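You operate a simulated robot arm through the tools that you are given. There is no shell and no other tool. Be economical: measure what you need, move in short steps, check, and stop when the job is done.

Carry out the task below with a simulated two-armed robot. There is one attempt and no reset: what you move stays moved.

TASK
Lay the clean board brush in the drawer.
Fine: it lies at the tin's end of the table, the drawer is at the other: pass it from hand to hand; shut the drawer.

It is judged by the outcome, as a careful person would: the job done as asked, and still so three seconds after it is handed in. It fails if anything else is knocked over, pushed out of place, dropped, spilled or broken.

THE ROBOT
Two 7-joint arms with two-finger parallel grippers on one trunk, on a base that drives. Base frame: it is fixed to the floor where the robot stands at the start and does not move with it; the origin is under the middle of the robot, x ahead of it, y to its left, z up. Lengths are in mm, angles in degrees, forces in N, time in s.
The left shoulder is at the start at [70, 133, 1101], the right one opposite. With the tool pointing down near the work surface each hand reaches from about 200 to 660 mm from the robot's upright axis, wherever it stands, measured 20 degrees to its own side. Places, roughly: inside of the work table drawer [700, -200, 700]; work table drawer [700, -200, 700]. Payload 1.57 kg a hand.
The tool frame of a hand sits at the grasp point between the pads (the TCP): z along the fingers, y along the line on which they close. The tips reach 30 mm beyond it. Largest opening 80 mm; finger width 17, thickness 12; the body of the gripper, 40 by 82 mm, starts 80 mm behind the TCP.
Orientation is that of the tool frame in the base frame, as a unit quaternion [w, x, y, z]. With the fingers straight down and closing along the base's y, the tool's x points along the base's -x, its y along +y and its z along -z.

THE INTERFACE
- The arms move only by the tool send_rows. It takes "left_plan", "right_plan" or both (then of equal length, played together; a hand with none holds still); each is a list of rows, each a list of 6 numbers: the shift along the tool's x, y, z in mm, then the turn, a rotation vector about the tool's x, y, z in degrees. In form: [[tx, ty, tz, wx, wy, wz], ...]. A call has 1 to 8 rows; each row is the pose to reach, as a shift and turn from the pose commanded when the call began, along the tool's axes at that moment. "left_gripper" and "right_gripper" are, for a hand that has rows, the gripper command, from -1 (fully open) to 1 (shut), values between in proportion, set as the call begins (left out, the last holds). Each row takes 0.2 s and may step no farther than 50 mm and 8.6 degrees from the row before; otherwise, or with a gripper value out of range, the whole call is refused. A pose out of reach is approached as far as the arm can. The call stops where the force on the tool passes 40 N (or 10 N more than at its start, if that is more) or the arm is blocked; 0.2 s more then pass. Each finger travels about 153 mm/s and halts on what it meets, pressing with about 26 N; the grip force reading is that of the motor and also rises with nothing between the fingers. The clock runs only during rows and for 0.2 s after the last one: add rows that repeat a pose to give the fingers time. The reply holds the time, the measured pose of the TCP, the force on the tool along the base axes, the opening and the grip force, in the units named above and with some noise, with the torque about the TCP (base axes, N m) and any sound that the robot's microphone picked up, and new pictures: "pictures" is both (left out), scene, wrist or none (wrist: the cameras of the hands that moved).
- Cameras (640 x 400 px; columns grow to the right, rows downward): "scene" is now at [117.8, -41, 1312.8]; the picture's right is [-0.52, -0.86, 0.00], its down [-0.62, 0.37, -0.69] and it looks along [0.59, -0.36, -0.72] (base axes); focal length 283 px, centre (320, 200). "left" rides on the left gripper at [72, 7, -122] in its tool frame; the picture's right is [-0.09, 1.00, 0.00], its down [-0.84, -0.08, -0.54] and it looks along [-0.54, -0.05, 0.84] (tool axes); focal length 238 px, centre (320, 200). "right" rides on the right gripper at [72, -7, -122] in its tool frame; the picture's right is [0.09, 1.00, 0.00], its down [-0.84, 0.08, -0.54] and it looks along [-0.54, 0.05, 0.84] (tool axes); focal length 238 px, centre (320, 200). There is no depth. A picture from a camera that has moved, and an enlarged one, comes with that camera's place and axes in the base frame and with its lens.
- lift_body(by): slides the trunk up (or, below 0, down) by that many mm; the arms and the scene camera ride with it, the base frame stays. It gives what a move gives, with no picture.
- base_move(legs): drives the robot by 1 to 6 legs, each [ahead, left, turn to the left] in mm, mm and degrees, along the robot's own axes; the way and the turn of a leg run together, so that a leg with both is an arc; at most 1500 mm and 180 degrees a leg. The arms and the cameras ride along, it lands a little off, and it stops where it bumps. It gives what a move gives, and a new picture of the scene camera.
- pan_tilt(pan, tilt): turns the head with the scene camera to pan (to the left, within 86 degrees either way) and tilt (down, from -29 to 69), counted from straight ahead of the robot. It gives what a move gives, and a new picture of the scene camera.
- close_up(camera, box): a new picture of the part [left, top, right, bottom] of that camera's present view, enlarged. The clock stands still meanwhile.
- sign_off(): hands the job in; it is judged then, once.

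Go step by step. Nothing tells you exact positions but the pictures and the camera data: compare them with the known pose of the tool, close in by small moves and look again before you grip or let go. The budget is 120 turns and 260 pictures, counting those below and the enlarged ones. Unless the task says otherwise, let go and move clear before handing in, and close with one line.

The tools are called after ">>>" as a command line: name --argument value ..., lists and objects as JSON in quotes. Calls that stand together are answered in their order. send_rows: Moves the arms, as the interface text tells. Its arguments: {"type":"object","properties":{"left_plan":{"type":"array","items":{"type":"array","items":{"type":"number"}}},"left_gripper":{"type":"number"},"right_plan":{"type":"array","items":{"type":"array","items":{"type":"number"}}},"right_gripper":{"type":"number"},"pictures":{"type":"string","enum":["both","scene","wrist","none"]}},"required":[]} The other tools are called the same way: lift_body (by) slides the trunk up or down; base_move (legs) drives the base; pan_tilt (pan, tilt) turns the head that bears the scene camera; close_up (camera, box) takes an enlarged picture of a part of a camera's view; sign_off () hands the job in.

At the start:

```text
clock: 0.0
left_eef_pos: [490.1, -11.4, 1062.1]
left_orientation: [0.0, 0.0, 1.0, 0.001]
left_ft_force: [0.1, 0.2, -1.0]
left_torque: [0.03, 0.0, 0.02]
left_opening: 79.9
left_finger_force: 0.1
right_eef_pos: [388.5, -372.9, 980.7]
right_orientation: [0.0, 0.001, 1.0, 0.0]
right_ft_force: [0.0, -0.5, 0.0]
right_torque: [-0.01, 0.03, -0.02]
right_opening: 79.8
right_finger_force: 0.0
trunk travel left (down, up): [-675.0, 265.0]
robot x, y, heading: [2.5, 0.4, 0.1]
head pan, tilt: [-31.2, 46.0]
```

scene: 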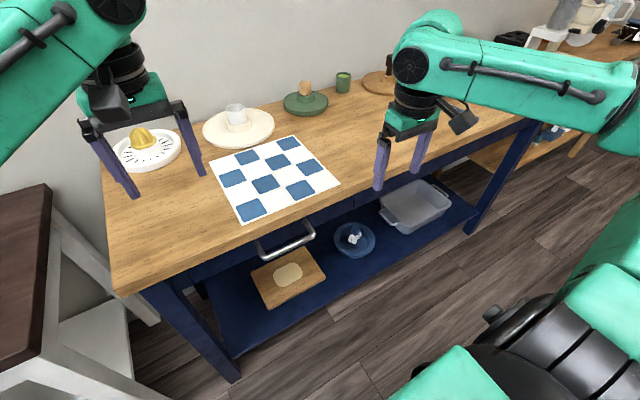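
right: 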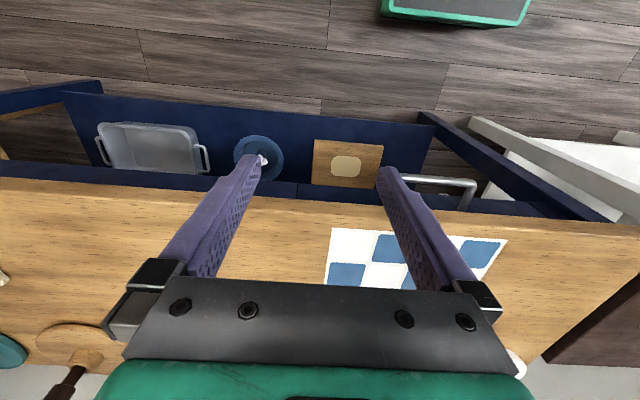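
left: 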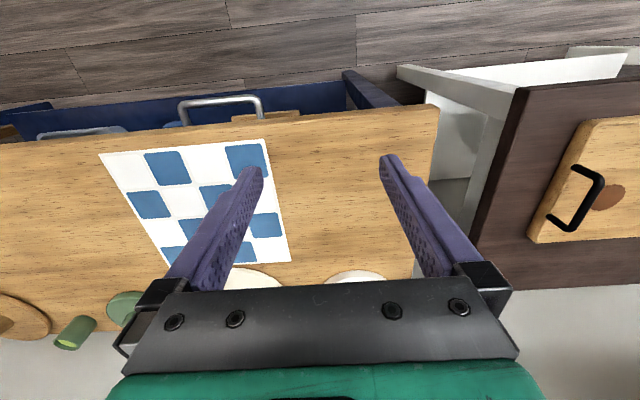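

I see the work table with a checkered board and several objects; the drawer handle is towards the left end. I'll look around for the brush and the tin first.

>>> close_up --camera "scene" --box '[100, 40, 420, 240]'

>>> pan_tilt --pan -65 --tilt 35

>>> pan_tilt --pan 15 --tilt 40

```text
2.00 times, centred on (260, 140) of scene
camera zoom: at [117.8, -41.0, 1312.8], right [-0.52, -0.86, 0.0], down [-0.62, 0.37, -0.69], along [0.59, -0.36, -0.72], focal length 566 px, centre (440, 320)
```

zoom: 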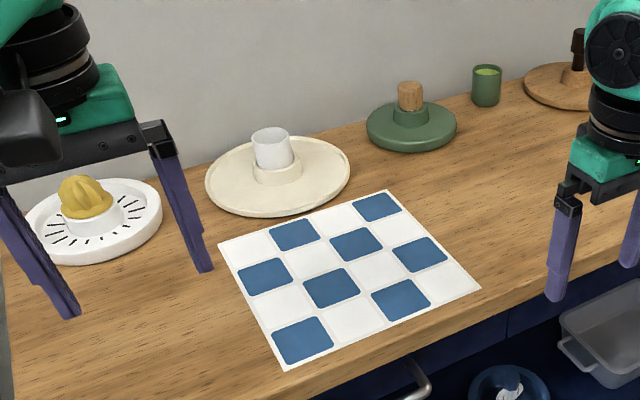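

```text
clock: 1.0
left_eef_pos: [491.1, -12.1, 1061.4]
left_orientation: [0.001, -0.001, 1.0, -0.001]
left_ft_force: [0.1, 0.3, -0.7]
left_torque: [0.0, 0.0, -0.01]
left_opening: 79.9
left_finger_force: 0.0
right_eef_pos: [387.5, -373.5, 979.7]
right_orientation: [0.001, 0.001, 1.0, -0.001]
right_ft_force: [-0.4, 0.5, -0.9]
right_torque: [-0.01, 0.0, 0.01]
right_opening: 80.0
right_finger_force: 0.1
trunk travel left (down, up): [-675.0, 265.0]
robot x, y, heading: [2.7, 0.2, -0.3]
head pan, tilt: [-65.0, 35.0]
camera scene: at [86.1, -79.1, 1328.9], right [-0.91, -0.42, 0.0], down [-0.24, 0.52, -0.82], along [0.35, -0.74, -0.57], focal length 283 px, centre (320, 200)
```

scene: 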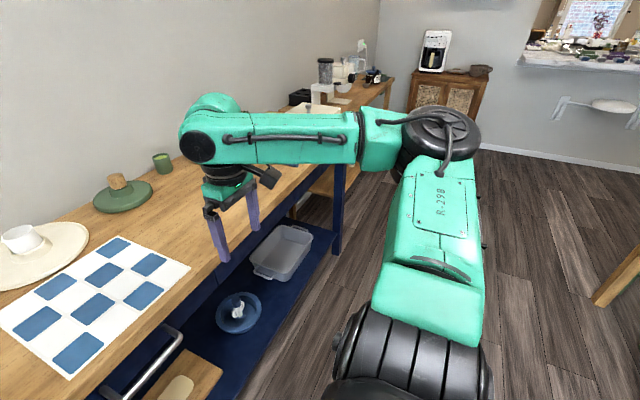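

```text
clock: 2.5
left_eef_pos: [490.3, -13.0, 1062.3]
left_orientation: [0.0, 0.0, 1.0, 0.0]
left_ft_force: [-0.7, -0.2, -0.5]
left_torque: [-0.02, 0.03, 0.05]
left_opening: 79.9
left_finger_force: 0.0
right_eef_pos: [389.1, -372.8, 981.0]
right_orientation: [0.0, 0.001, 1.0, 0.0]
right_ft_force: [0.3, -0.4, 0.5]
right_torque: [0.03, 0.02, 0.04]
right_opening: 80.1
right_finger_force: 0.1
trunk travel left (down, up): [-675.0, 265.0]
robot x, y, heading: [0.9, -2.4, -0.1]
head pan, tilt: [15.0, 40.0]
camera scene: at [131.0, 22.6, 1321.4], right [0.26, -0.97, 0.0], down [-0.62, -0.17, -0.77], along [0.74, 0.2, -0.64], focal length 283 px, centre (320, 200)
```

scene: 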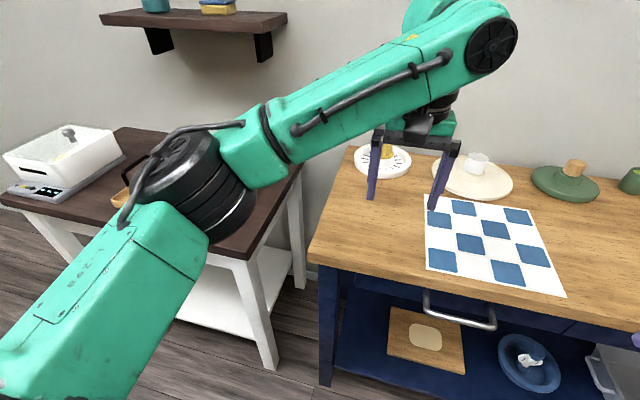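

The right arm hides the right end of the table. I move it rightwards and look with its wrist camera.

>>> send_rows --right_plan '[[20, -50, -20, 0, 0, 0], [40, -100, -40, 0, 0, 0], [50, -150, -60, 0, 0, 0], [50, -180, -80, 0, 0, 0], [50, -180, -80, 0, 0, 0]]' --pictures "wrist"

>>> pan_tilt --pan -40 --tilt 30

```text
refused: row 1 steps farther than a row can; nothing moved
```

```text
clock: 3.8
left_eef_pos: [490.8, -12.2, 1061.4]
left_orientation: [-0.001, 0.001, 1.0, 0.0]
left_ft_force: [-0.1, 0.1, -0.3]
left_torque: [0.01, 0.0, 0.0]
left_opening: 80.1
left_finger_force: 0.0
right_eef_pos: [389.1, -374.1, 979.7]
right_orientation: [0.0, 0.002, 1.0, 0.001]
right_ft_force: [0.0, -0.1, -0.2]
right_torque: [0.01, 0.0, -0.02]
right_opening: 80.1
right_finger_force: 0.0
trunk travel left (down, up): [-675.0, 265.0]
robot x, y, heading: [-0.3, 1.6, 0.0]
head pan, tilt: [-40.0, 30.0]
camera scene: at [118.2, -57.4, 1336.7], right [-0.64, -0.77, 0.0], down [-0.38, 0.32, -0.87], along [0.66, -0.56, -0.5], focal length 283 px, centre (320, 200)
```

scene: 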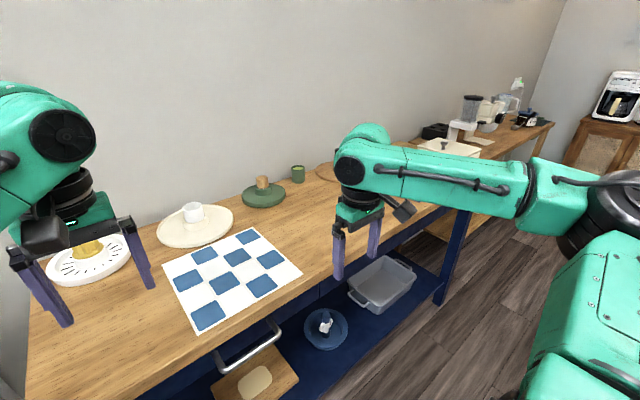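

The green tin sits toward the right part; the far right end is still behind the arm. I move it with smaller steps.

>>> send_rows --right_plan '[[20, -35, -20, 0, 0, 0], [40, -70, -40, 0, 0, 0], [60, -105, -60, 0, 0, 0], [70, -145, -70, 0, 0, 0], [70, -180, -80, 0, 0, 0], [70, -180, -80, 0, 0, 0]]' --pictures "both"

```text
clock: 5.2
left_eef_pos: [490.0, -11.8, 1061.7]
left_orientation: [-0.001, 0.0, 1.0, 0.0]
left_ft_force: [0.0, -0.3, 0.2]
left_torque: [0.0, -0.02, 0.03]
left_opening: 80.3
left_finger_force: 0.1
right_eef_pos: [314.9, -553.7, 1060.8]
right_orientation: [0.0, 0.001, 1.0, 0.0]
right_ft_force: [0.2, 0.1, 0.2]
right_torque: [0.01, -0.03, 0.0]
right_opening: 80.1
right_finger_force: 0.0
trunk travel left (down, up): [-675.0, 265.0]
robot x, y, heading: [2.4, 0.9, 0.2]
head pan, tilt: [-40.0, 30.0]
camera scene: at [117.6, -56.9, 1336.8], right [-0.64, -0.77, 0.0], down [-0.38, 0.32, -0.87], along [0.66, -0.56, -0.5], focal length 283 px, centre (320, 200)
camera right: at [243.3, -561.6, 1182.8], right [-0.09, 1.0, 0.0], down [0.84, 0.08, 0.54], along [0.54, 0.05, -0.84], focal length 238 px, centre (320, 200)
```

scene: 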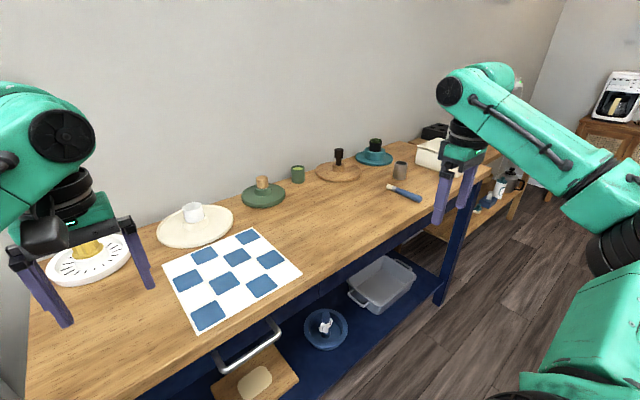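
right: 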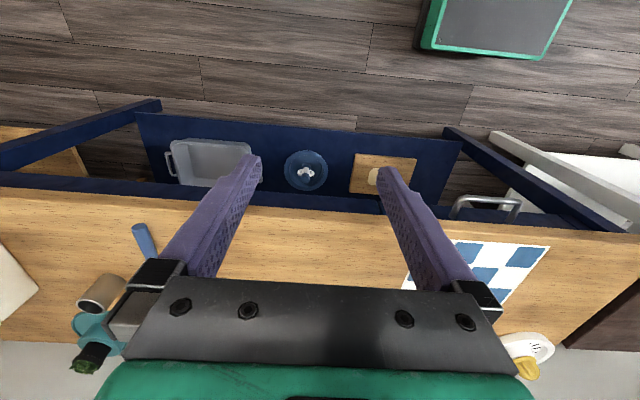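

There is a blue-handled brush next to a grey tin at the right end. I zoom in on it and on the bowl and the rest.

>>> close_up --camera "scene" --box '[340, 125, 460, 225]'

>>> close_up --camera "scene" --box '[200, 230, 440, 400]'

>>> close_up --camera "right" --box '[0, 180, 240, 400]'

```text
4.00 times, centred on (400, 175) of scene
camera zoom: at [117.6, -56.9, 1336.8], right [-0.64, -0.77, 0.0], down [-0.38, 0.32, -0.87], along [0.66, -0.56, -0.5], focal length 1131 px, centre (0, 300)
```

zoom: 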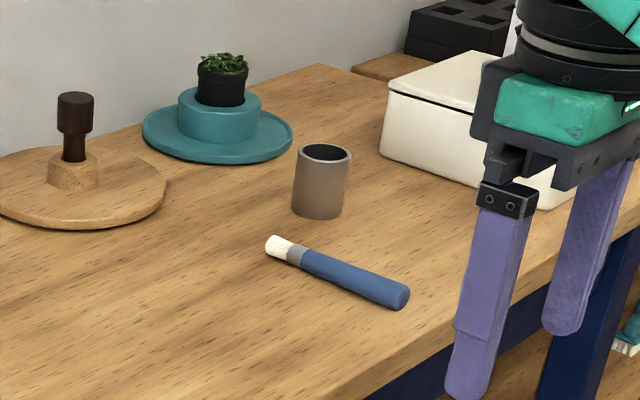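

```text
2.35 times, centred on (320, 315) of scene
camera zoom: at [117.6, -56.9, 1336.8], right [-0.64, -0.77, 0.0], down [-0.38, 0.32, -0.87], along [0.66, -0.56, -0.5], focal length 665 px, centre (320, -71)
```

zoom: 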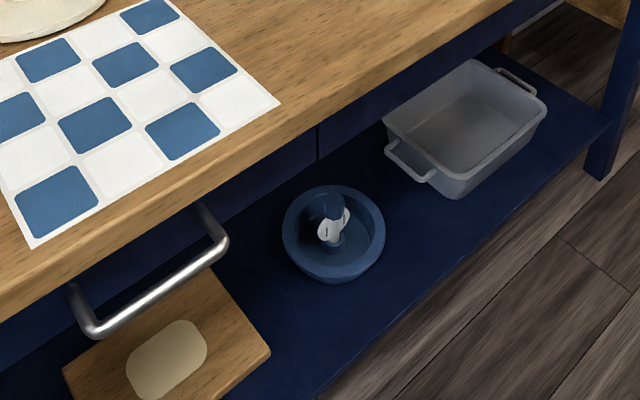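

```text
1.82 times, centred on (120, 290) of right
camera zoom: at [243.3, -561.6, 1182.8], right [-0.09, 1.0, 0.0], down [0.84, 0.08, 0.54], along [0.54, 0.05, -0.84], focal length 433 px, centre (684, 36)
```

zoom: 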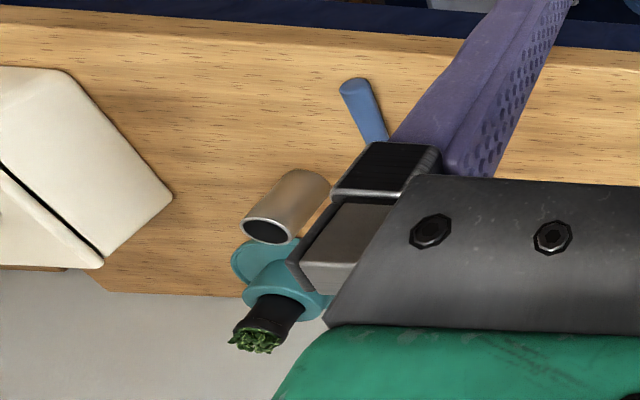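

The brush lies roughly along x, from about (527,-845) to (659,-848), on a table top near z 855. The drawer handle bar is near (484,-180,757). The brush is out of reach, so I drive to the right.

>>> base_move --legs '[[0, -650, 0]]'

>>> send_rows --right_plan '[[0, 0, 0, 0, 0, 0]]' --pictures "wrist"

```text
clock: 8.8
left_eef_pos: [492.1, -668.4, 1061.9]
left_orientation: [0.0, -0.004, 1.0, 0.0]
left_ft_force: [-0.1, 0.7, 0.6]
left_torque: [-0.05, 0.03, 0.03]
left_opening: 79.8
left_finger_force: 0.1
right_eef_pos: [322.1, -1212.6, 1060.5]
right_orientation: [0.0, -0.002, 1.0, 0.0]
right_ft_force: [-0.2, -0.3, -0.8]
right_torque: [-0.01, 0.03, 0.01]
right_opening: 79.9
right_finger_force: 0.1
trunk travel left (down, up): [-675.0, 265.0]
robot x, y, heading: [2.2, -661.3, 0.5]
head pan, tilt: [-40.0, 30.0]
camera scene: at [120.5, -716.2, 1336.8], right [-0.64, -0.77, 0.0], down [-0.39, 0.32, -0.87], along [0.67, -0.55, -0.5], focal length 283 px, centre (320, 200)
```

scene: 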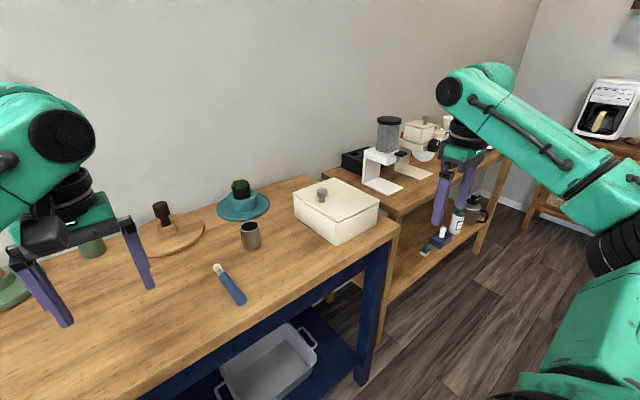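

```text
clock: 9.2
left_eef_pos: [492.6, -668.4, 1061.5]
left_orientation: [-0.001, -0.004, 1.0, 0.0]
left_ft_force: [0.8, 0.0, -0.1]
left_torque: [0.0, -0.05, -0.01]
left_opening: 80.0
left_finger_force: 0.2
right_eef_pos: [321.6, -1212.0, 1060.0]
right_orientation: [0.0, -0.003, 1.0, -0.001]
right_ft_force: [-0.4, -0.1, 0.1]
right_torque: [0.03, 0.03, -0.01]
right_opening: 80.0
right_finger_force: 0.0
trunk travel left (down, up): [-675.0, 265.0]
robot x, y, heading: [3.7, -662.4, 0.3]
head pan, tilt: [-40.0, 30.0]
camera right: at [249.6, -1219.6, 1182.6], right [-0.1, 1.0, 0.0], down [0.84, 0.08, 0.54], along [0.54, 0.05, -0.84], focal length 238 px, centre (320, 200)
```

right: 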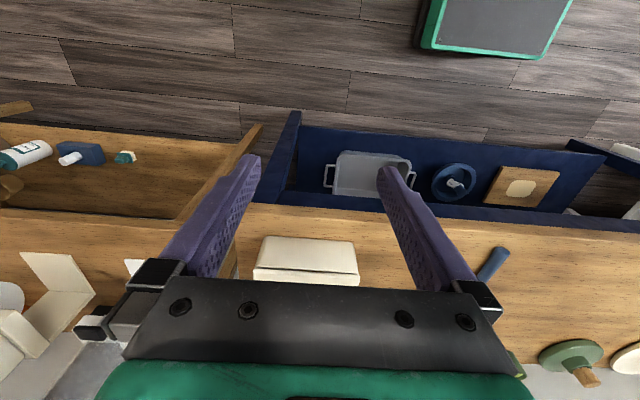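

The brush now measures from about (530,-845) to (663,-846), handle end towards me. I bring the right hand over the handle at x≈560.

>>> send_rows --right_plan '[[-25, 40, 0, 0, 0, 0], [-50, 80, 0, 0, 0, 0], [-75, 120, 0, 0, 0, 0], [-100, 160, 0, 0, 0, 0], [-125, 200, 0, 0, 0, 0], [-150, 240, 0, 0, 0, 0], [-175, 280, 0, 0, 0, 0], [-190, 320, 0, 0, 0, 0]]' --left_plan '[[0, 10, 0, 0, 0, 0], [0, 30, 0, 0, 0, 0], [0, 50, 0, 0, 0, 0], [0, 70, 0, 0, 0, 0], [0, 90, 0, 0, 0, 0], [0, 100, 0, 0, 0, 0], [0, 100, 0, 0, 0, 0], [0, 100, 0, 0, 0, 0]]' --pictures "none"

>>> send_rows --right_plan '[[-25, 25, 15, 0, 0, 0], [-45, 45, 40, 0, 0, 0], [-47, 46, 70, 0, 0, 0], [-47, 46, 70, 0, 0, 0]]' --pictures "both"

```text
clock: 11.0
left_eef_pos: [492.4, -566.0, 1059.7]
left_orientation: [-0.002, -0.004, 1.0, -0.001]
left_ft_force: [-0.4, -0.1, 0.1]
left_torque: [-0.02, -0.01, -0.01]
left_opening: 80.0
left_finger_force: 0.1
right_eef_pos: [507.7, -890.5, 1061.9]
right_orientation: [-0.001, -0.003, 1.0, -0.001]
right_ft_force: [0.3, -0.2, 0.2]
right_torque: [-0.01, 0.02, 0.03]
right_opening: 79.9
right_finger_force: 0.0
trunk travel left (down, up): [-675.0, 265.0]
robot x, y, heading: [1.1, -659.5, 0.5]
head pan, tilt: [-40.0, 30.0]
```

```text
clock: 12.0
left_eef_pos: [492.3, -567.7, 1059.0]
left_orientation: [-0.001, -0.003, 1.0, 0.001]
left_ft_force: [0.8, 0.2, -0.7]
left_torque: [0.02, 0.0, 0.0]
left_opening: 79.9
left_finger_force: 0.0
right_eef_pos: [551.9, -845.3, 990.6]
right_orientation: [0.001, -0.002, 1.0, 0.0]
right_ft_force: [0.0, -0.5, 0.8]
right_torque: [0.01, 0.0, -0.01]
right_opening: 80.1
right_finger_force: 0.0
right hand out of reach, approached as far as the arm can: row 3, 4
trunk travel left (down, up): [-675.0, 265.0]
robot x, y, heading: [-0.4, -659.4, 0.4]
head pan, tilt: [-40.0, 30.0]
camera scene: at [120.9, -716.1, 1336.7], right [-0.64, -0.77, 0.0], down [-0.39, 0.32, -0.87], along [0.67, -0.55, -0.5], focal length 283 px, centre (320, 200)
camera right: at [479.5, -853.3, 1113.2], right [-0.1, 1.0, 0.0], down [0.84, 0.08, 0.54], along [0.54, 0.05, -0.84], focal length 238 px, centre (320, 200)
```

scene: 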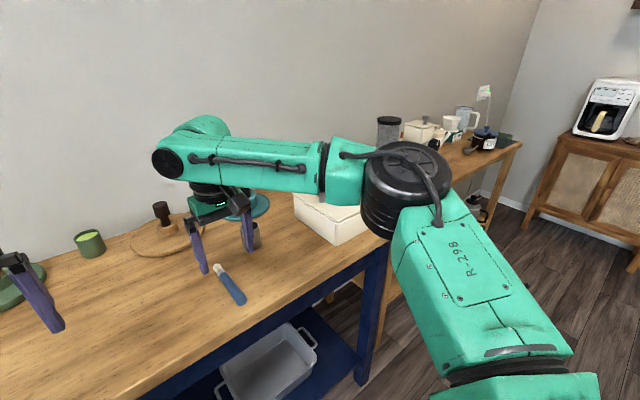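
right: 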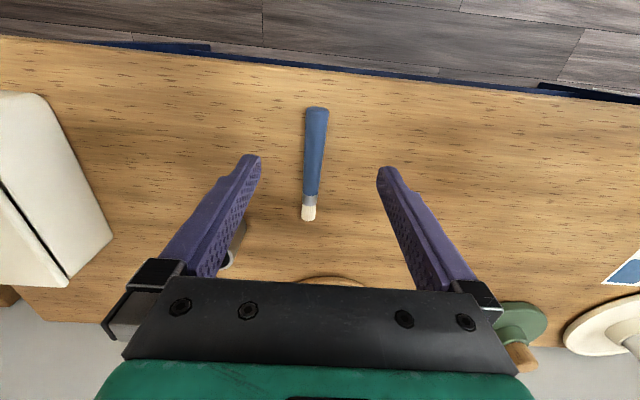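

The brush is at y≈-849, between the fingers; the arm is near its reach limit, so I drive ahead 70 mm.

>>> base_move --legs '[[70, 0, 0]]'

>>> send_rows --right_plan '[[20, -4, 10, 0, 0, 0], [45, -4, 20, 0, 0, 0], [60, -4, 40, 0, 0, 0], [60, -4, 60, 0, 0, 0]]' --pictures "both"

```text
clock: 13.0
left_eef_pos: [560.8, -567.0, 1062.1]
left_orientation: [0.0, -0.003, 1.0, -0.001]
left_ft_force: [-0.1, 0.5, -0.1]
left_torque: [0.01, -0.02, 0.05]
left_opening: 80.1
left_finger_force: 0.1
right_eef_pos: [619.9, -845.3, 993.1]
right_orientation: [0.002, -0.002, 1.0, 0.0]
right_ft_force: [-0.4, 0.1, -0.1]
right_torque: [0.01, -0.01, -0.01]
right_opening: 80.1
right_finger_force: 0.0
trunk travel left (down, up): [-675.0, 265.0]
robot x, y, heading: [71.4, -658.5, 0.7]
head pan, tilt: [-40.0, 30.0]
camera scene: at [188.5, -716.2, 1337.0], right [-0.64, -0.77, 0.0], down [-0.38, 0.32, -0.87], along [0.67, -0.55, -0.5], focal length 283 px, centre (320, 200)
```

scene: 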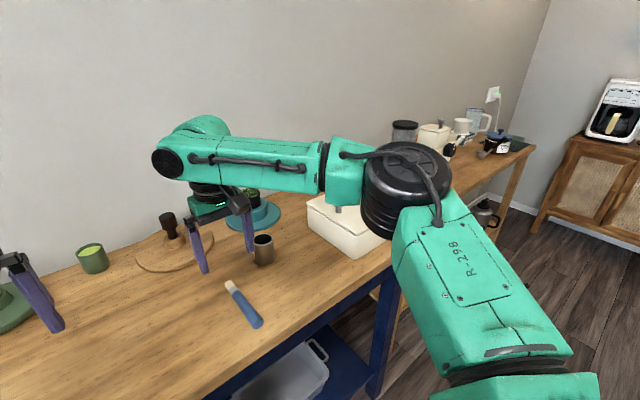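

```text
clock: 14.0
left_eef_pos: [561.4, -568.0, 1058.5]
left_orientation: [-0.001, -0.003, 1.0, 0.0]
left_ft_force: [0.0, -0.3, -0.3]
left_torque: [0.0, 0.02, 0.01]
left_opening: 79.7
left_finger_force: 0.1
right_eef_pos: [560.1, -849.8, 930.0]
right_orientation: [0.001, -0.002, 1.0, 0.0]
right_ft_force: [-0.1, 0.1, 0.2]
right_torque: [0.02, -0.01, 0.02]
right_opening: 80.3
right_finger_force: 0.1
trunk travel left (down, up): [-675.0, 265.0]
robot x, y, heading: [75.6, -659.9, 0.3]
head pan, tilt: [-40.0, 30.0]
camera scene: at [190.4, -716.3, 1336.8], right [-0.64, -0.77, 0.0], down [-0.38, 0.32, -0.87], along [0.67, -0.55, -0.5], focal length 283 px, centre (320, 200)
camera right: at [488.9, -858.2, 1052.5], right [-0.1, 1.0, 0.0], down [0.84, 0.08, 0.54], along [0.54, 0.05, -0.84], focal length 238 px, centre (320, 200)
```

scene: 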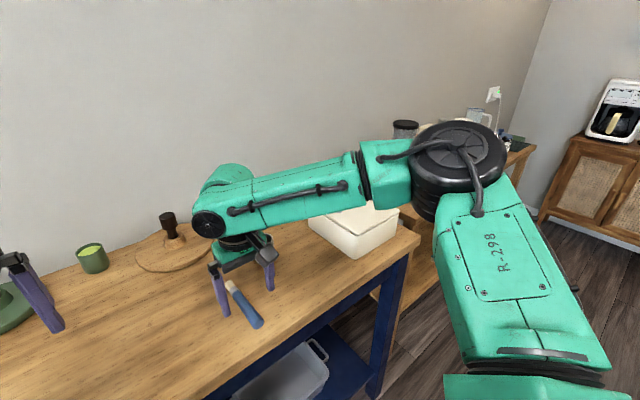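
right: 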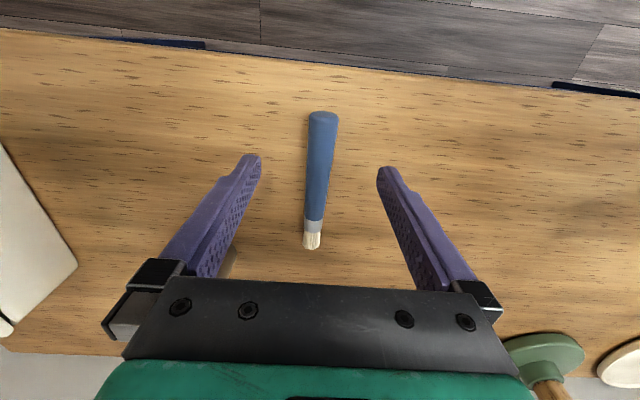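

Well aligned (brush y≈-851). The tips reach 30 mm past the TCP, so I lower to about z 890 and look.

>>> send_rows --right_plan '[[0, -1, 15, 0, 0, 0], [0, -1, 30, 0, 0, 0], [0, -1, 38, 0, 0, 0], [0, -1, 38, 0, 0, 0]]' --right_gripper -0.3 --pictures "both"

>>> close_up --camera "scene" --box '[180, 220, 300, 340]'

```text
clock: 15.0
left_eef_pos: [561.2, -567.9, 1059.9]
left_orientation: [0.0, -0.002, 1.0, 0.0]
left_ft_force: [0.2, -0.1, -0.4]
left_torque: [-0.01, 0.0, 0.01]
left_opening: 80.5
left_finger_force: 0.0
right_eef_pos: [561.4, -851.9, 892.8]
right_orientation: [0.001, -0.003, 1.0, 0.001]
right_ft_force: [0.4, 0.6, 0.4]
right_torque: [-0.01, -0.02, -0.04]
right_opening: 52.0
right_finger_force: 0.1
trunk travel left (down, up): [-675.0, 265.0]
robot x, y, heading: [75.2, -660.1, 0.2]
head pan, tilt: [-40.0, 30.0]
camera scene: at [190.5, -716.3, 1336.8], right [-0.64, -0.77, 0.0], down [-0.39, 0.32, -0.87], along [0.67, -0.55, -0.5], focal length 283 px, centre (320, 200)
camera right: at [488.5, -859.0, 1015.0], right [-0.1, 1.0, 0.0], down [0.84, 0.08, 0.54], along [0.54, 0.05, -0.84], focal length 238 px, centre (320, 200)
```

scene: 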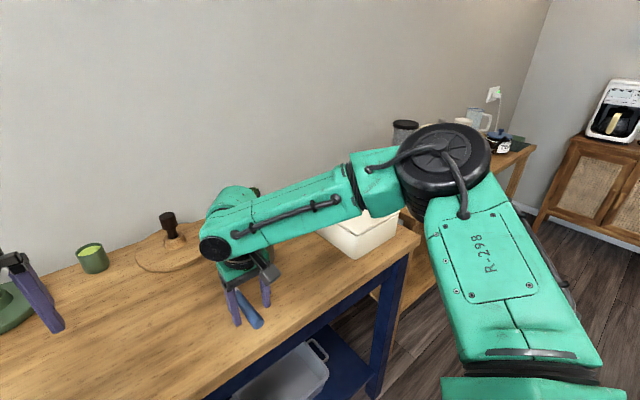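
right: 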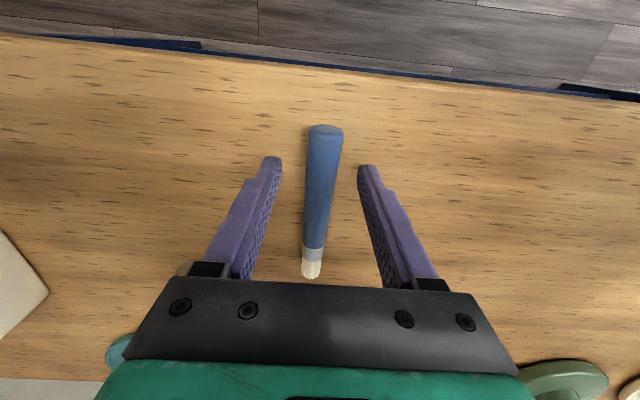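

```text
3.33 times, centred on (240, 280) of scene
camera zoom: at [190.5, -716.3, 1336.8], right [-0.64, -0.77, 0.0], down [-0.39, 0.32, -0.87], along [0.67, -0.55, -0.5], focal length 942 px, centre (587, -67)
```

zoom: 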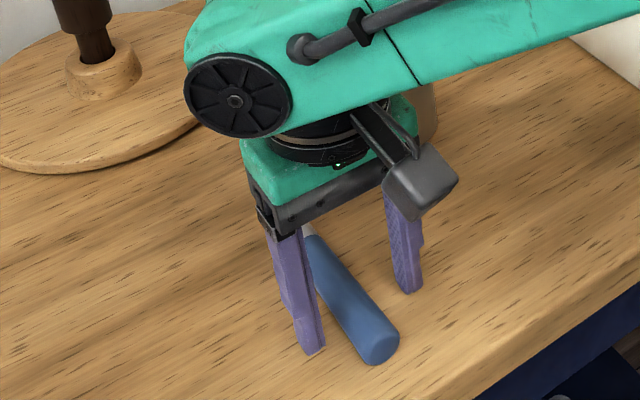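

Tips are just above the table, astride the handle. I lower a few mm more, watching the force, then grip.

>>> send_rows --right_plan '[[0, 0, 3, 0, 0, 0], [0, 0, 6, 0, 0, 0], [0, 0, 6, 0, 0, 0]]' --pictures "none"

>>> send_rows --right_plan '[[0, 0, 0, 0, 0, 0], [0, 0, 0, 0, 0, 0], [0, 0, 0, 0, 0, 0]]' --right_gripper 1 --pictures "both"

```text
clock: 15.8
left_eef_pos: [561.6, -567.7, 1061.1]
left_orientation: [0.0, -0.003, 1.0, 0.0]
left_ft_force: [-0.1, 0.9, -1.2]
left_torque: [-0.01, 0.0, -0.02]
left_opening: 79.9
left_finger_force: 0.1
right_eef_pos: [560.9, -851.4, 886.6]
right_orientation: [0.001, -0.001, 1.0, 0.0]
right_ft_force: [0.2, -0.4, 0.1]
right_torque: [0.01, 0.0, -0.02]
right_opening: 51.7
right_finger_force: 0.1
trunk travel left (down, up): [-675.0, 265.0]
robot x, y, heading: [68.3, -661.1, 0.4]
head pan, tilt: [-40.0, 30.0]
```

```text
clock: 16.6
left_eef_pos: [561.1, -567.9, 1059.5]
left_orientation: [-0.001, -0.003, 1.0, 0.0]
left_ft_force: [0.0, 0.5, 0.0]
left_torque: [0.02, 0.0, 0.03]
left_opening: 80.0
left_finger_force: 0.1
right_eef_pos: [561.5, -851.2, 887.5]
right_orientation: [0.0, -0.003, 1.0, 0.0]
right_ft_force: [-0.2, -0.3, -0.7]
right_torque: [0.0, 0.01, 0.03]
right_opening: 20.5
right_finger_force: 26.2
trunk travel left (down, up): [-675.0, 265.0]
robot x, y, heading: [71.8, -661.8, 0.2]
head pan, tilt: [-40.0, 30.0]
camera scene: at [190.5, -716.2, 1336.8], right [-0.64, -0.77, 0.0], down [-0.39, 0.32, -0.87], along [0.67, -0.55, -0.5], focal length 283 px, centre (320, 200)
camera right: at [488.9, -858.5, 1009.4], right [-0.1, 1.0, 0.0], down [0.84, 0.08, 0.54], along [0.54, 0.05, -0.84], focal length 238 px, centre (320, 200)
```

scene: 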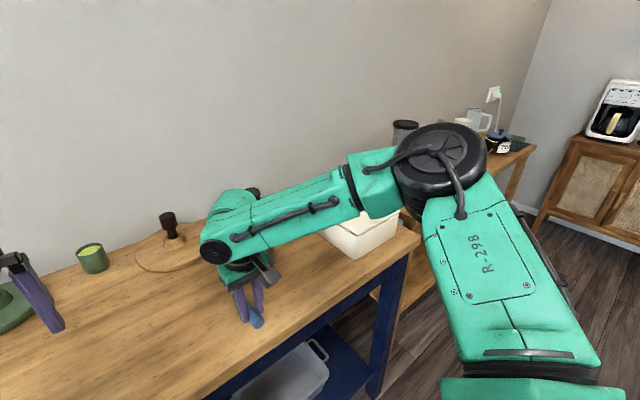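
right: 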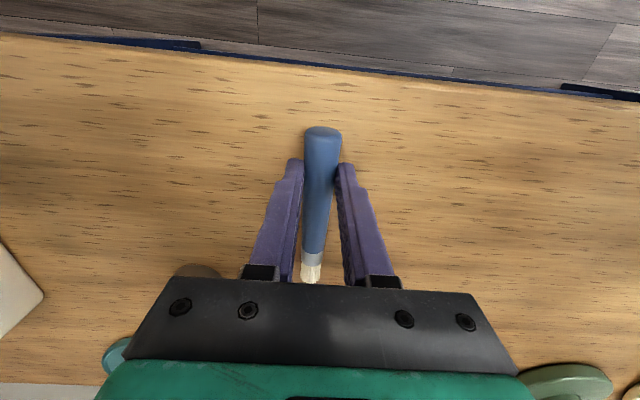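

Gripped at 20.5 mm. I lift straight up.

>>> send_rows --right_plan '[[0, 0, -40, 0, 0, 0], [0, 0, -80, 0, 0, 0], [0, 0, -120, 0, 0, 0], [0, 0, -160, 0, 0, 0], [30, 0, -190, 0, 0, 0], [60, 20, -200, 0, 0, 0], [90, 50, -200, 0, 0, 0], [90, 50, -200, 0, 0, 0]]' --pictures "both"

```text
clock: 18.4
left_eef_pos: [560.8, -567.8, 1059.4]
left_orientation: [0.0, -0.002, 1.0, 0.0]
left_ft_force: [1.2, 0.0, -0.5]
left_torque: [0.01, -0.01, -0.02]
left_opening: 80.2
left_finger_force: 0.1
right_eef_pos: [470.4, -801.2, 1085.4]
right_orientation: [0.001, -0.003, 1.0, 0.001]
right_ft_force: [-0.2, 0.5, -0.5]
right_torque: [0.0, 0.03, -0.03]
right_opening: 20.6
right_finger_force: 26.1
trunk travel left (down, up): [-675.0, 265.0]
robot x, y, heading: [73.1, -658.8, 0.2]
head pan, tilt: [-40.0, 30.0]
camera scene: at [190.9, -717.2, 1336.7], right [-0.64, -0.77, 0.0], down [-0.39, 0.32, -0.87], along [0.67, -0.55, -0.5], focal length 283 px, centre (320, 200)
camera right: at [397.9, -808.1, 1207.6], right [-0.1, 1.0, 0.0], down [0.84, 0.08, 0.54], along [0.54, 0.05, -0.84], focal length 238 px, centre (320, 200)
```

scene: 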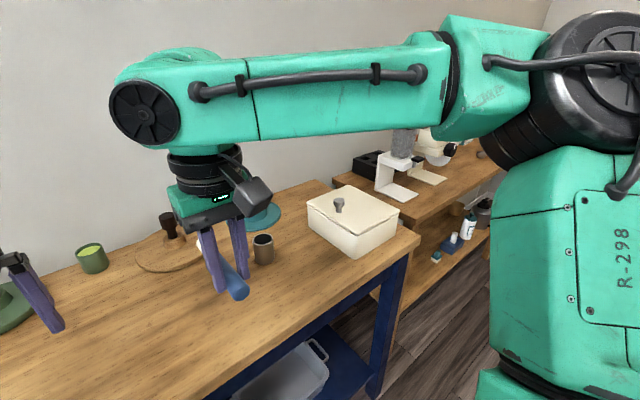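
right: 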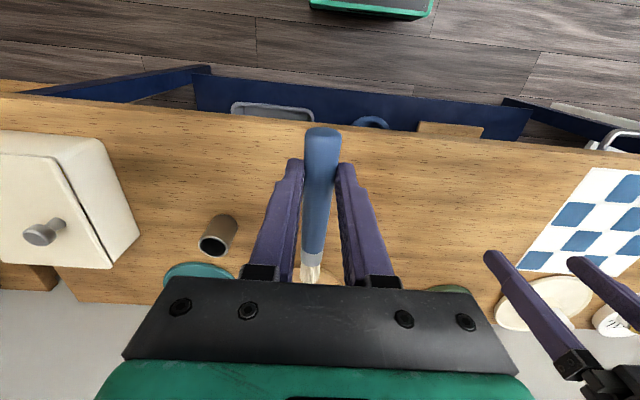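

Lifted cleanly. Now I tilt both hands 45° towards each other (right with brush at y≈-690, z≈1080; left backed off 100 mm) for the hand-over.

>>> send_rows --right_plan '[[0, 16, -2, -7.5, 0, 0], [0, 32, -4, -15, 0, 0], [0, 48, -6, -22.5, 0, 0], [0, 64, -8, -30, 0, 0], [0, 80, -9, -37.5, 0, 0], [0, 96, -10, -45, 0, 0], [0, 96, -10, -45, 0, 0]]' --left_plan '[[8, -6, -18, 7.5, 0, 0], [16, -12, -36, 15, 0, 0], [24, -18, -54, 22.5, 0, 0], [32, -24, -72, 30, 0, 0], [40, -30, -90, 37.5, 0, 0], [49, -37, -106, 45, 0, 0], [49, -37, -106, 45, 0, 0]]' --left_gripper -1 --pictures "both"

```text
clock: 20.0
left_eef_pos: [513.5, -607.0, 1165.4]
left_orientation: [0.001, -0.003, 0.923, -0.384]
left_ft_force: [-0.8, -0.8, -0.6]
left_torque: [0.02, 0.03, -0.02]
left_opening: 80.2
left_finger_force: 0.1
right_eef_pos: [470.3, -705.9, 1096.3]
right_orientation: [-0.001, -0.002, 0.923, 0.385]
right_ft_force: [0.3, -0.1, -0.5]
right_torque: [0.0, -0.04, -0.01]
right_opening: 20.5
right_finger_force: 26.0
trunk travel left (down, up): [-675.0, 265.0]
robot x, y, heading: [71.3, -660.0, 0.3]
head pan, tilt: [-40.0, 30.0]
camera scene: at [190.4, -716.3, 1336.8], right [-0.64, -0.77, 0.0], down [-0.38, 0.32, -0.87], along [0.67, -0.55, -0.5], focal length 283 px, centre (320, 200)
camera right: at [398.2, -798.0, 1177.8], right [-0.1, 0.7, 0.71], down [0.84, -0.33, 0.44], along [0.54, 0.63, -0.56], focal length 238 px, centre (320, 200)
camera left: at [442.2, -516.8, 1246.1], right [0.09, 0.7, -0.71], down [0.84, 0.33, 0.44], along [0.54, -0.63, -0.56], focal length 238 px, centre (320, 200)
```

scene: 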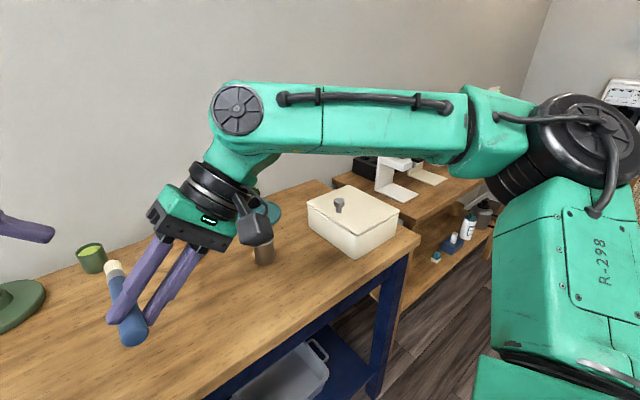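
right: 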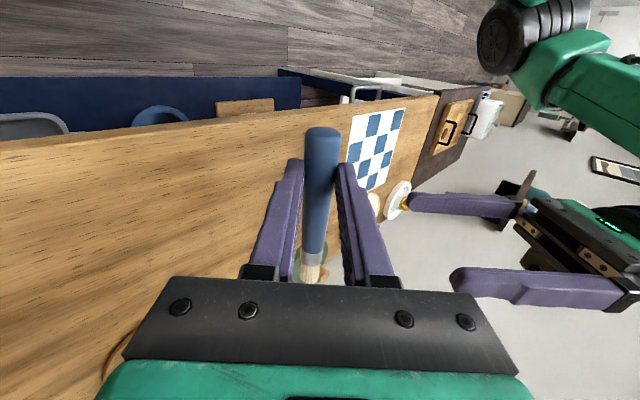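
left: 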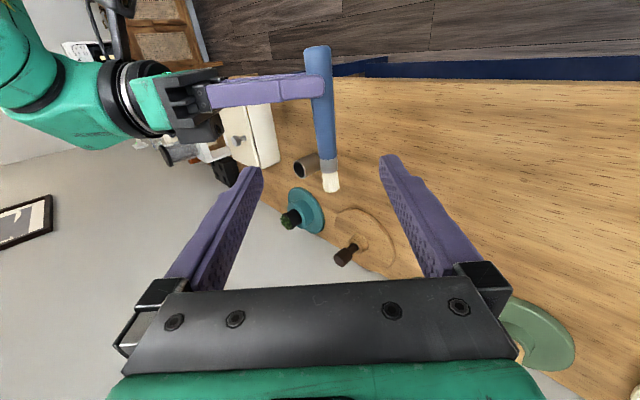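

The left camera shows the brush well centred between its open fingers. I advance the left hand 97 mm along its axis.

>>> send_rows --left_plan '[[0, 1, 30, 0, 0, 0], [0, 2, 60, 0, 0, 0], [0, 3, 80, 0, 0, 0], [0, 3, 97, 0, 0, 0], [0, 3, 97, 0, 0, 0]]' --pictures "both"

>>> close_up --camera "right" --box '[220, 100, 460, 320]'

```text
clock: 21.2
left_eef_pos: [511.5, -672.3, 1095.8]
left_orientation: [0.002, -0.003, 0.924, -0.383]
left_ft_force: [0.3, -0.4, -0.1]
left_torque: [-0.01, 0.01, 0.0]
left_opening: 80.3
left_finger_force: 0.0
right_eef_pos: [469.5, -705.8, 1097.3]
right_orientation: [0.0, -0.003, 0.924, 0.383]
right_ft_force: [-0.6, -0.5, -0.5]
right_torque: [-0.02, 0.0, 0.0]
right_opening: 20.6
right_finger_force: 26.1
trunk travel left (down, up): [-675.0, 265.0]
robot x, y, heading: [71.2, -658.4, 0.3]
head pan, tilt: [-40.0, 30.0]
camera scene: at [190.4, -716.0, 1336.8], right [-0.64, -0.77, 0.0], down [-0.38, 0.32, -0.87], along [0.67, -0.55, -0.5], focal length 283 px, centre (320, 200)
camera left: at [440.9, -583.0, 1177.0], right [0.09, 0.7, -0.7], down [0.84, 0.33, 0.44], along [0.54, -0.63, -0.56], focal length 238 px, centre (320, 200)
```

scene: 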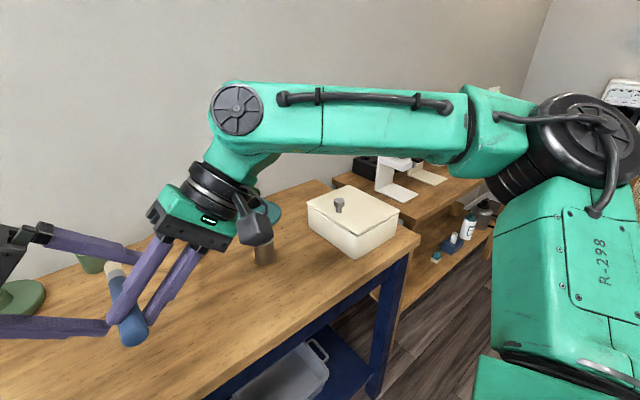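
left: 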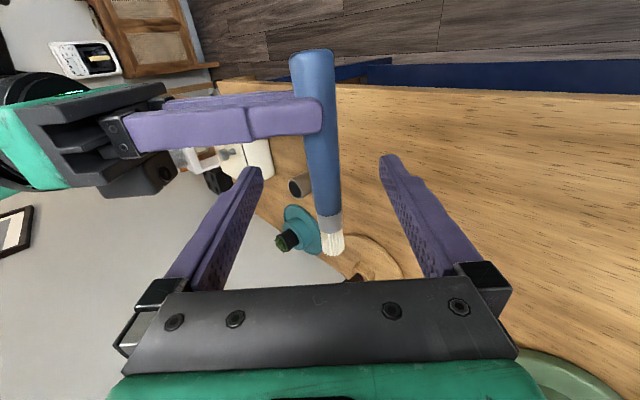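

```text
1.82 times, centred on (340, 210) of right
camera zoom: at [398.2, -797.7, 1178.0], right [-0.1, 0.7, 0.7], down [0.84, -0.32, 0.44], along [0.54, 0.63, -0.56], focal length 433 px, centre (284, 182)
```

zoom: 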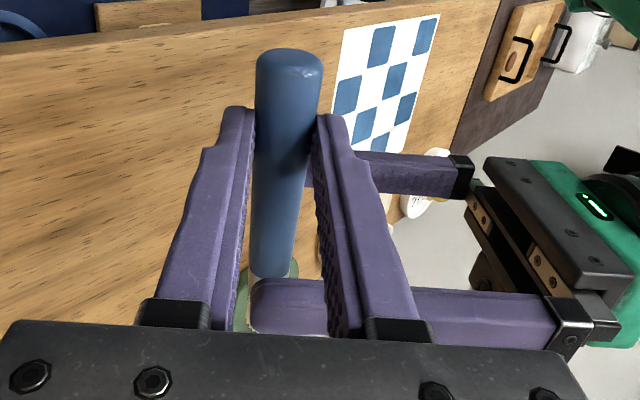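

The left fingers straddle the handle ahead of the right hand; the brush sits ~4 mm to the tool's +y. I correct this, go 4 mm deeper, then close the left hand.

>>> send_rows --left_plan '[[0, 4, 2, 0, 0, 0], [0, 4, 4, 0, 0, 0], [0, 4, 4, 0, 0, 0]]' --pictures "none"

>>> send_rows --left_plan '[[0, 0, 0, 0, 0, 0], [0, 0, 0, 0, 0, 0], [0, 0, 0, 0, 0, 0], [0, 0, 0, 0, 0, 0]]' --left_gripper 1 --pictures "both"

```text
clock: 22.0
left_eef_pos: [512.8, -673.1, 1090.0]
left_orientation: [0.001, -0.002, 0.924, -0.383]
left_ft_force: [-0.3, 0.2, 0.3]
left_torque: [0.04, 0.0, -0.01]
left_opening: 80.1
left_finger_force: 0.1
right_eef_pos: [471.0, -705.8, 1098.0]
right_orientation: [-0.001, -0.003, 0.924, 0.382]
right_ft_force: [1.2, -0.5, -0.2]
right_torque: [0.0, 0.04, 0.02]
right_opening: 20.6
right_finger_force: 25.9
trunk travel left (down, up): [-675.0, 265.0]
robot x, y, heading: [70.6, -659.4, 0.3]
head pan, tilt: [-40.0, 30.0]
```

```text
clock: 23.0
left_eef_pos: [512.7, -673.1, 1090.7]
left_orientation: [0.002, -0.002, 0.924, -0.383]
left_ft_force: [0.3, -11.3, 6.6]
left_torque: [-0.17, 0.27, 0.4]
left_opening: 19.3
left_finger_force: 26.1
right_eef_pos: [469.9, -706.0, 1096.5]
right_orientation: [0.0, -0.003, 0.924, 0.382]
right_ft_force: [0.6, 11.2, -6.3]
right_torque: [0.04, 0.04, 0.02]
right_opening: 20.7
right_finger_force: 26.0
trunk travel left (down, up): [-675.0, 265.0]
robot x, y, heading: [72.7, -661.2, 0.7]
head pan, tilt: [-40.0, 30.0]
camera scene: at [190.5, -716.2, 1336.8], right [-0.64, -0.77, 0.0], down [-0.39, 0.32, -0.87], along [0.67, -0.55, -0.5], focal length 283 px, centre (320, 200)
camera left: at [441.0, -583.0, 1171.8], right [0.09, 0.7, -0.71], down [0.84, 0.33, 0.44], along [0.54, -0.63, -0.56], focal length 238 px, centre (320, 200)
```

scene: 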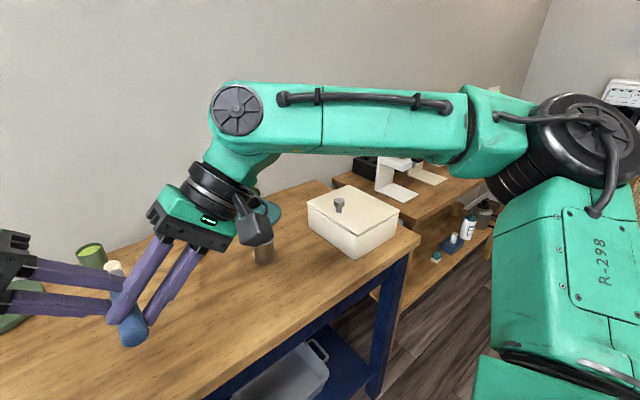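
left: 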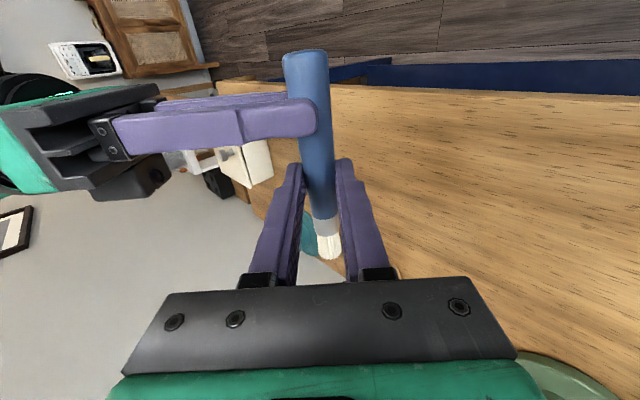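

Both hands hold the brush (left 19.3 mm). I open the right hand and back it off along its own axis.

>>> send_rows --right_plan '[[0, 0, 0, 0, 0, 0], [0, 0, 0, 0, 0, 0], [0, 0, 0, 0, 0, 0]]' --right_gripper -1 --pictures "none"

>>> send_rows --right_plan '[[0, 0, -40, 0, 0, 0], [0, 0, -80, 0, 0, 0], [0, 0, -120, 0, 0, 0], [0, 0, -150, 0, 0, 0], [0, 0, -150, 0, 0, 0]]' --pictures "both"

>>> close_up --camera "left" --box '[220, 30, 440, 300]'

```text
clock: 23.8
left_eef_pos: [512.0, -672.1, 1090.6]
left_orientation: [0.001, -0.002, 0.924, -0.383]
left_ft_force: [0.0, -0.1, 0.1]
left_torque: [0.01, 0.04, 0.04]
left_opening: 19.3
left_finger_force: 26.0
right_eef_pos: [470.3, -706.3, 1097.1]
right_orientation: [0.0, -0.003, 0.924, 0.382]
right_ft_force: [-0.9, 0.0, -0.3]
right_torque: [0.01, 0.04, 0.01]
right_opening: 80.0
right_finger_force: 0.1
trunk travel left (down, up): [-675.0, 265.0]
robot x, y, heading: [73.3, -660.3, 0.3]
head pan, tilt: [-40.0, 30.0]
```

```text
clock: 25.0
left_eef_pos: [512.0, -672.2, 1090.4]
left_orientation: [0.0, -0.003, 0.924, -0.383]
left_ft_force: [0.4, 0.5, 0.2]
left_torque: [-0.02, 0.01, 0.0]
left_opening: 19.4
left_finger_force: 26.4
right_eef_pos: [470.6, -810.5, 1205.1]
right_orientation: [0.0, -0.003, 0.924, 0.382]
right_ft_force: [-0.8, -0.2, -0.9]
right_torque: [0.0, -0.01, 0.0]
right_opening: 80.0
right_finger_force: 0.1
trunk travel left (down, up): [-675.0, 265.0]
robot x, y, heading: [72.6, -660.4, 0.3]
head pan, tilt: [-40.0, 30.0]
camera scene: at [190.7, -716.0, 1336.7], right [-0.64, -0.77, 0.0], down [-0.39, 0.32, -0.87], along [0.67, -0.55, -0.5], focal length 283 px, centre (320, 200)
camera right: at [399.1, -903.5, 1286.2], right [-0.1, 0.7, 0.7], down [0.84, -0.33, 0.44], along [0.54, 0.63, -0.56], focal length 238 px, centre (320, 200)
```

scene: 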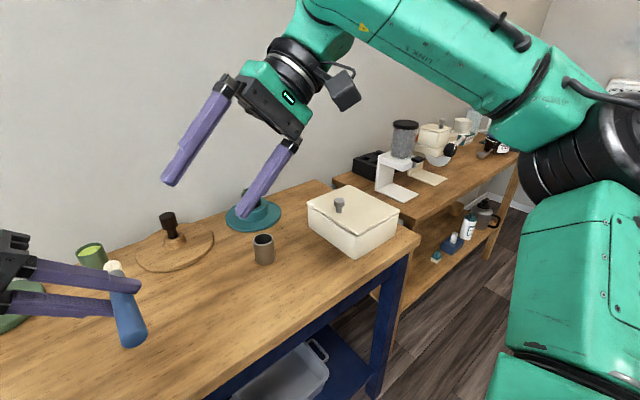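
right: 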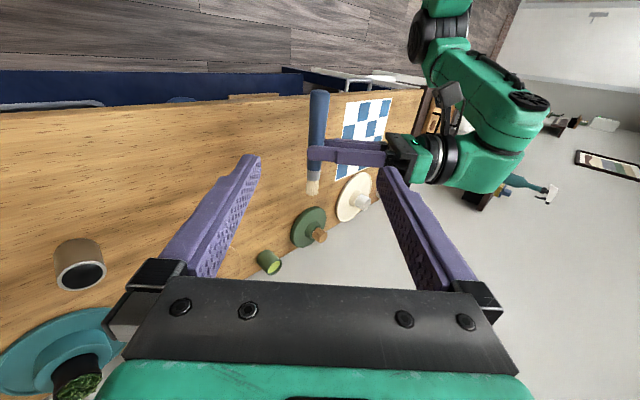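

```text
1.48 times, centred on (330, 165) of left
camera zoom: at [441.4, -582.4, 1171.4], right [0.09, 0.7, -0.7], down [0.84, 0.33, 0.44], along [0.54, -0.63, -0.56], focal length 353 px, centre (305, 252)
```

zoom: 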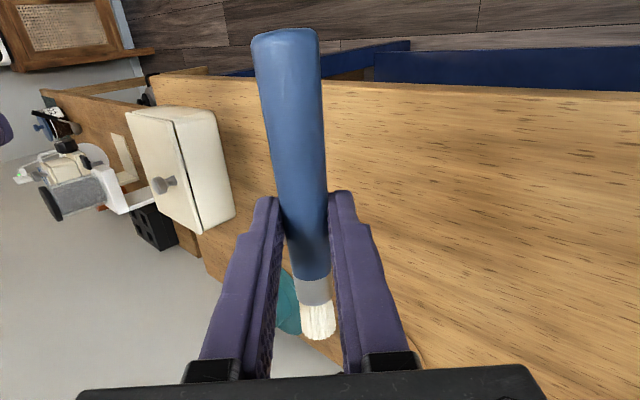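

The hand-over succeeded; the left hand holds the brush. I turn both hands back upright and draw them in before driving.

>>> send_rows --left_plan '[[15, 11, -11, -7.5, 0, 0], [30, 22, -22, -15, 0, 0], [45, 33, -33, -22.5, 0, 0], [60, 44, -44, -30, 0, 0], [75, 55, -55, -37.5, 0, 0], [90, 66, -66, -45, 0, 0], [90, 66, -66, -45, 0, 0]]' --right_plan '[[16, -6, 6, 7.5, 0, 0], [32, -12, 12, 15, 0, 0], [48, -18, 18, 22.5, 0, 0], [64, -24, 24, 30, 0, 0], [80, -30, 30, 37.5, 0, 0], [96, -35, 35, 45, 0, 0], [96, -35, 35, 45, 0, 0]]' --pictures "none"

>>> base_move --legs '[[-120, 0, 0], [0, 490, 0]]'

>>> pan_tilt --pan -5 --tilt 60

```text
clock: 26.6
left_eef_pos: [422.9, -579.1, 1088.5]
left_orientation: [-0.001, -0.003, 1.0, 0.0]
left_ft_force: [0.0, 0.4, -0.6]
left_torque: [0.02, 0.0, 0.0]
left_opening: 19.2
left_finger_force: 25.6
right_eef_pos: [373.4, -812.3, 1153.4]
right_orientation: [0.001, -0.003, 1.0, -0.001]
right_ft_force: [0.7, 1.1, -0.1]
right_torque: [0.02, 0.04, 0.03]
right_opening: 80.1
right_finger_force: 0.0
trunk travel left (down, up): [-675.0, 265.0]
robot x, y, heading: [75.1, -658.0, 0.4]
head pan, tilt: [-40.0, 30.0]
```

```text
clock: 30.4
left_eef_pos: [298.1, -97.7, 1089.0]
left_orientation: [0.0, 0.0, 1.0, 0.001]
left_ft_force: [0.1, 0.0, -0.2]
left_torque: [0.03, 0.02, 0.01]
left_opening: 19.3
left_finger_force: 25.9
right_eef_pos: [249.7, -330.3, 1154.8]
right_orientation: [0.001, 0.001, 1.0, 0.001]
right_ft_force: [-0.4, -0.9, -0.1]
right_torque: [0.01, 0.05, 0.0]
right_opening: 80.2
right_finger_force: 0.1
trunk travel left (down, up): [-675.0, 265.0]
robot x, y, heading: [-53.6, -177.5, 0.2]
head pan, tilt: [-40.0, 30.0]
camera scene: at [66.3, -234.5, 1336.7], right [-0.64, -0.77, 0.0], down [-0.38, 0.32, -0.87], along [0.66, -0.56, -0.5], focal length 283 px, centre (320, 200)
```

scene: 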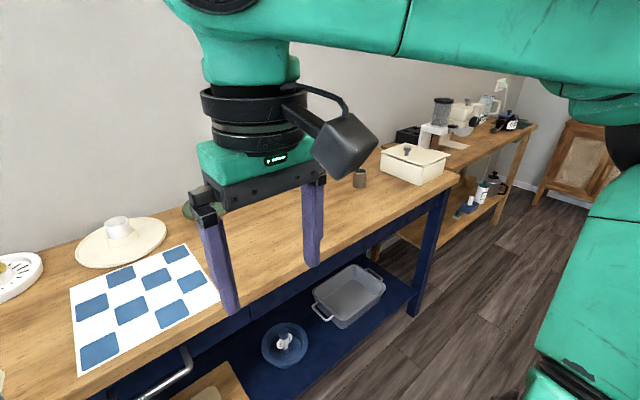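

```text
clock: 31.4
left_eef_pos: [299.6, -97.3, 1089.8]
left_orientation: [0.0, 0.0, 1.0, 0.0]
left_ft_force: [0.4, 1.1, -0.6]
left_torque: [0.03, -0.04, 0.01]
left_opening: 19.3
left_finger_force: 26.1
right_eef_pos: [249.3, -330.6, 1154.8]
right_orientation: [0.001, 0.0, 1.0, 0.0]
right_ft_force: [0.5, -0.5, -0.5]
right_torque: [0.02, 0.0, 0.0]
right_opening: 79.7
right_finger_force: 0.1
trunk travel left (down, up): [-675.0, 265.0]
robot x, y, heading: [-49.7, -177.5, -0.1]
head pan, tilt: [-5.0, 60.0]
camera scene: at [63.6, -181.8, 1294.7], right [-0.09, -1.0, 0.0], down [-0.86, 0.08, -0.5], along [0.5, -0.04, -0.87], focal length 283 px, centre (320, 200)
```

scene: 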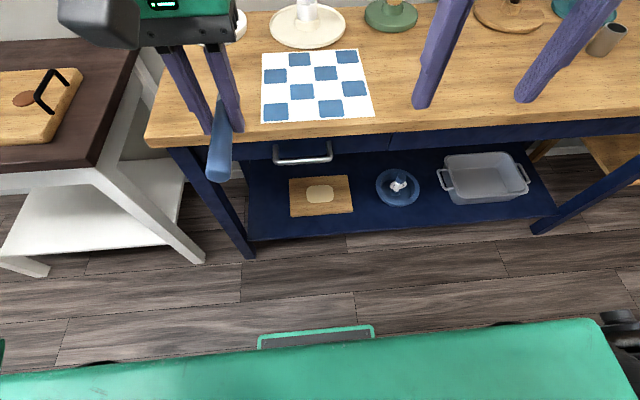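

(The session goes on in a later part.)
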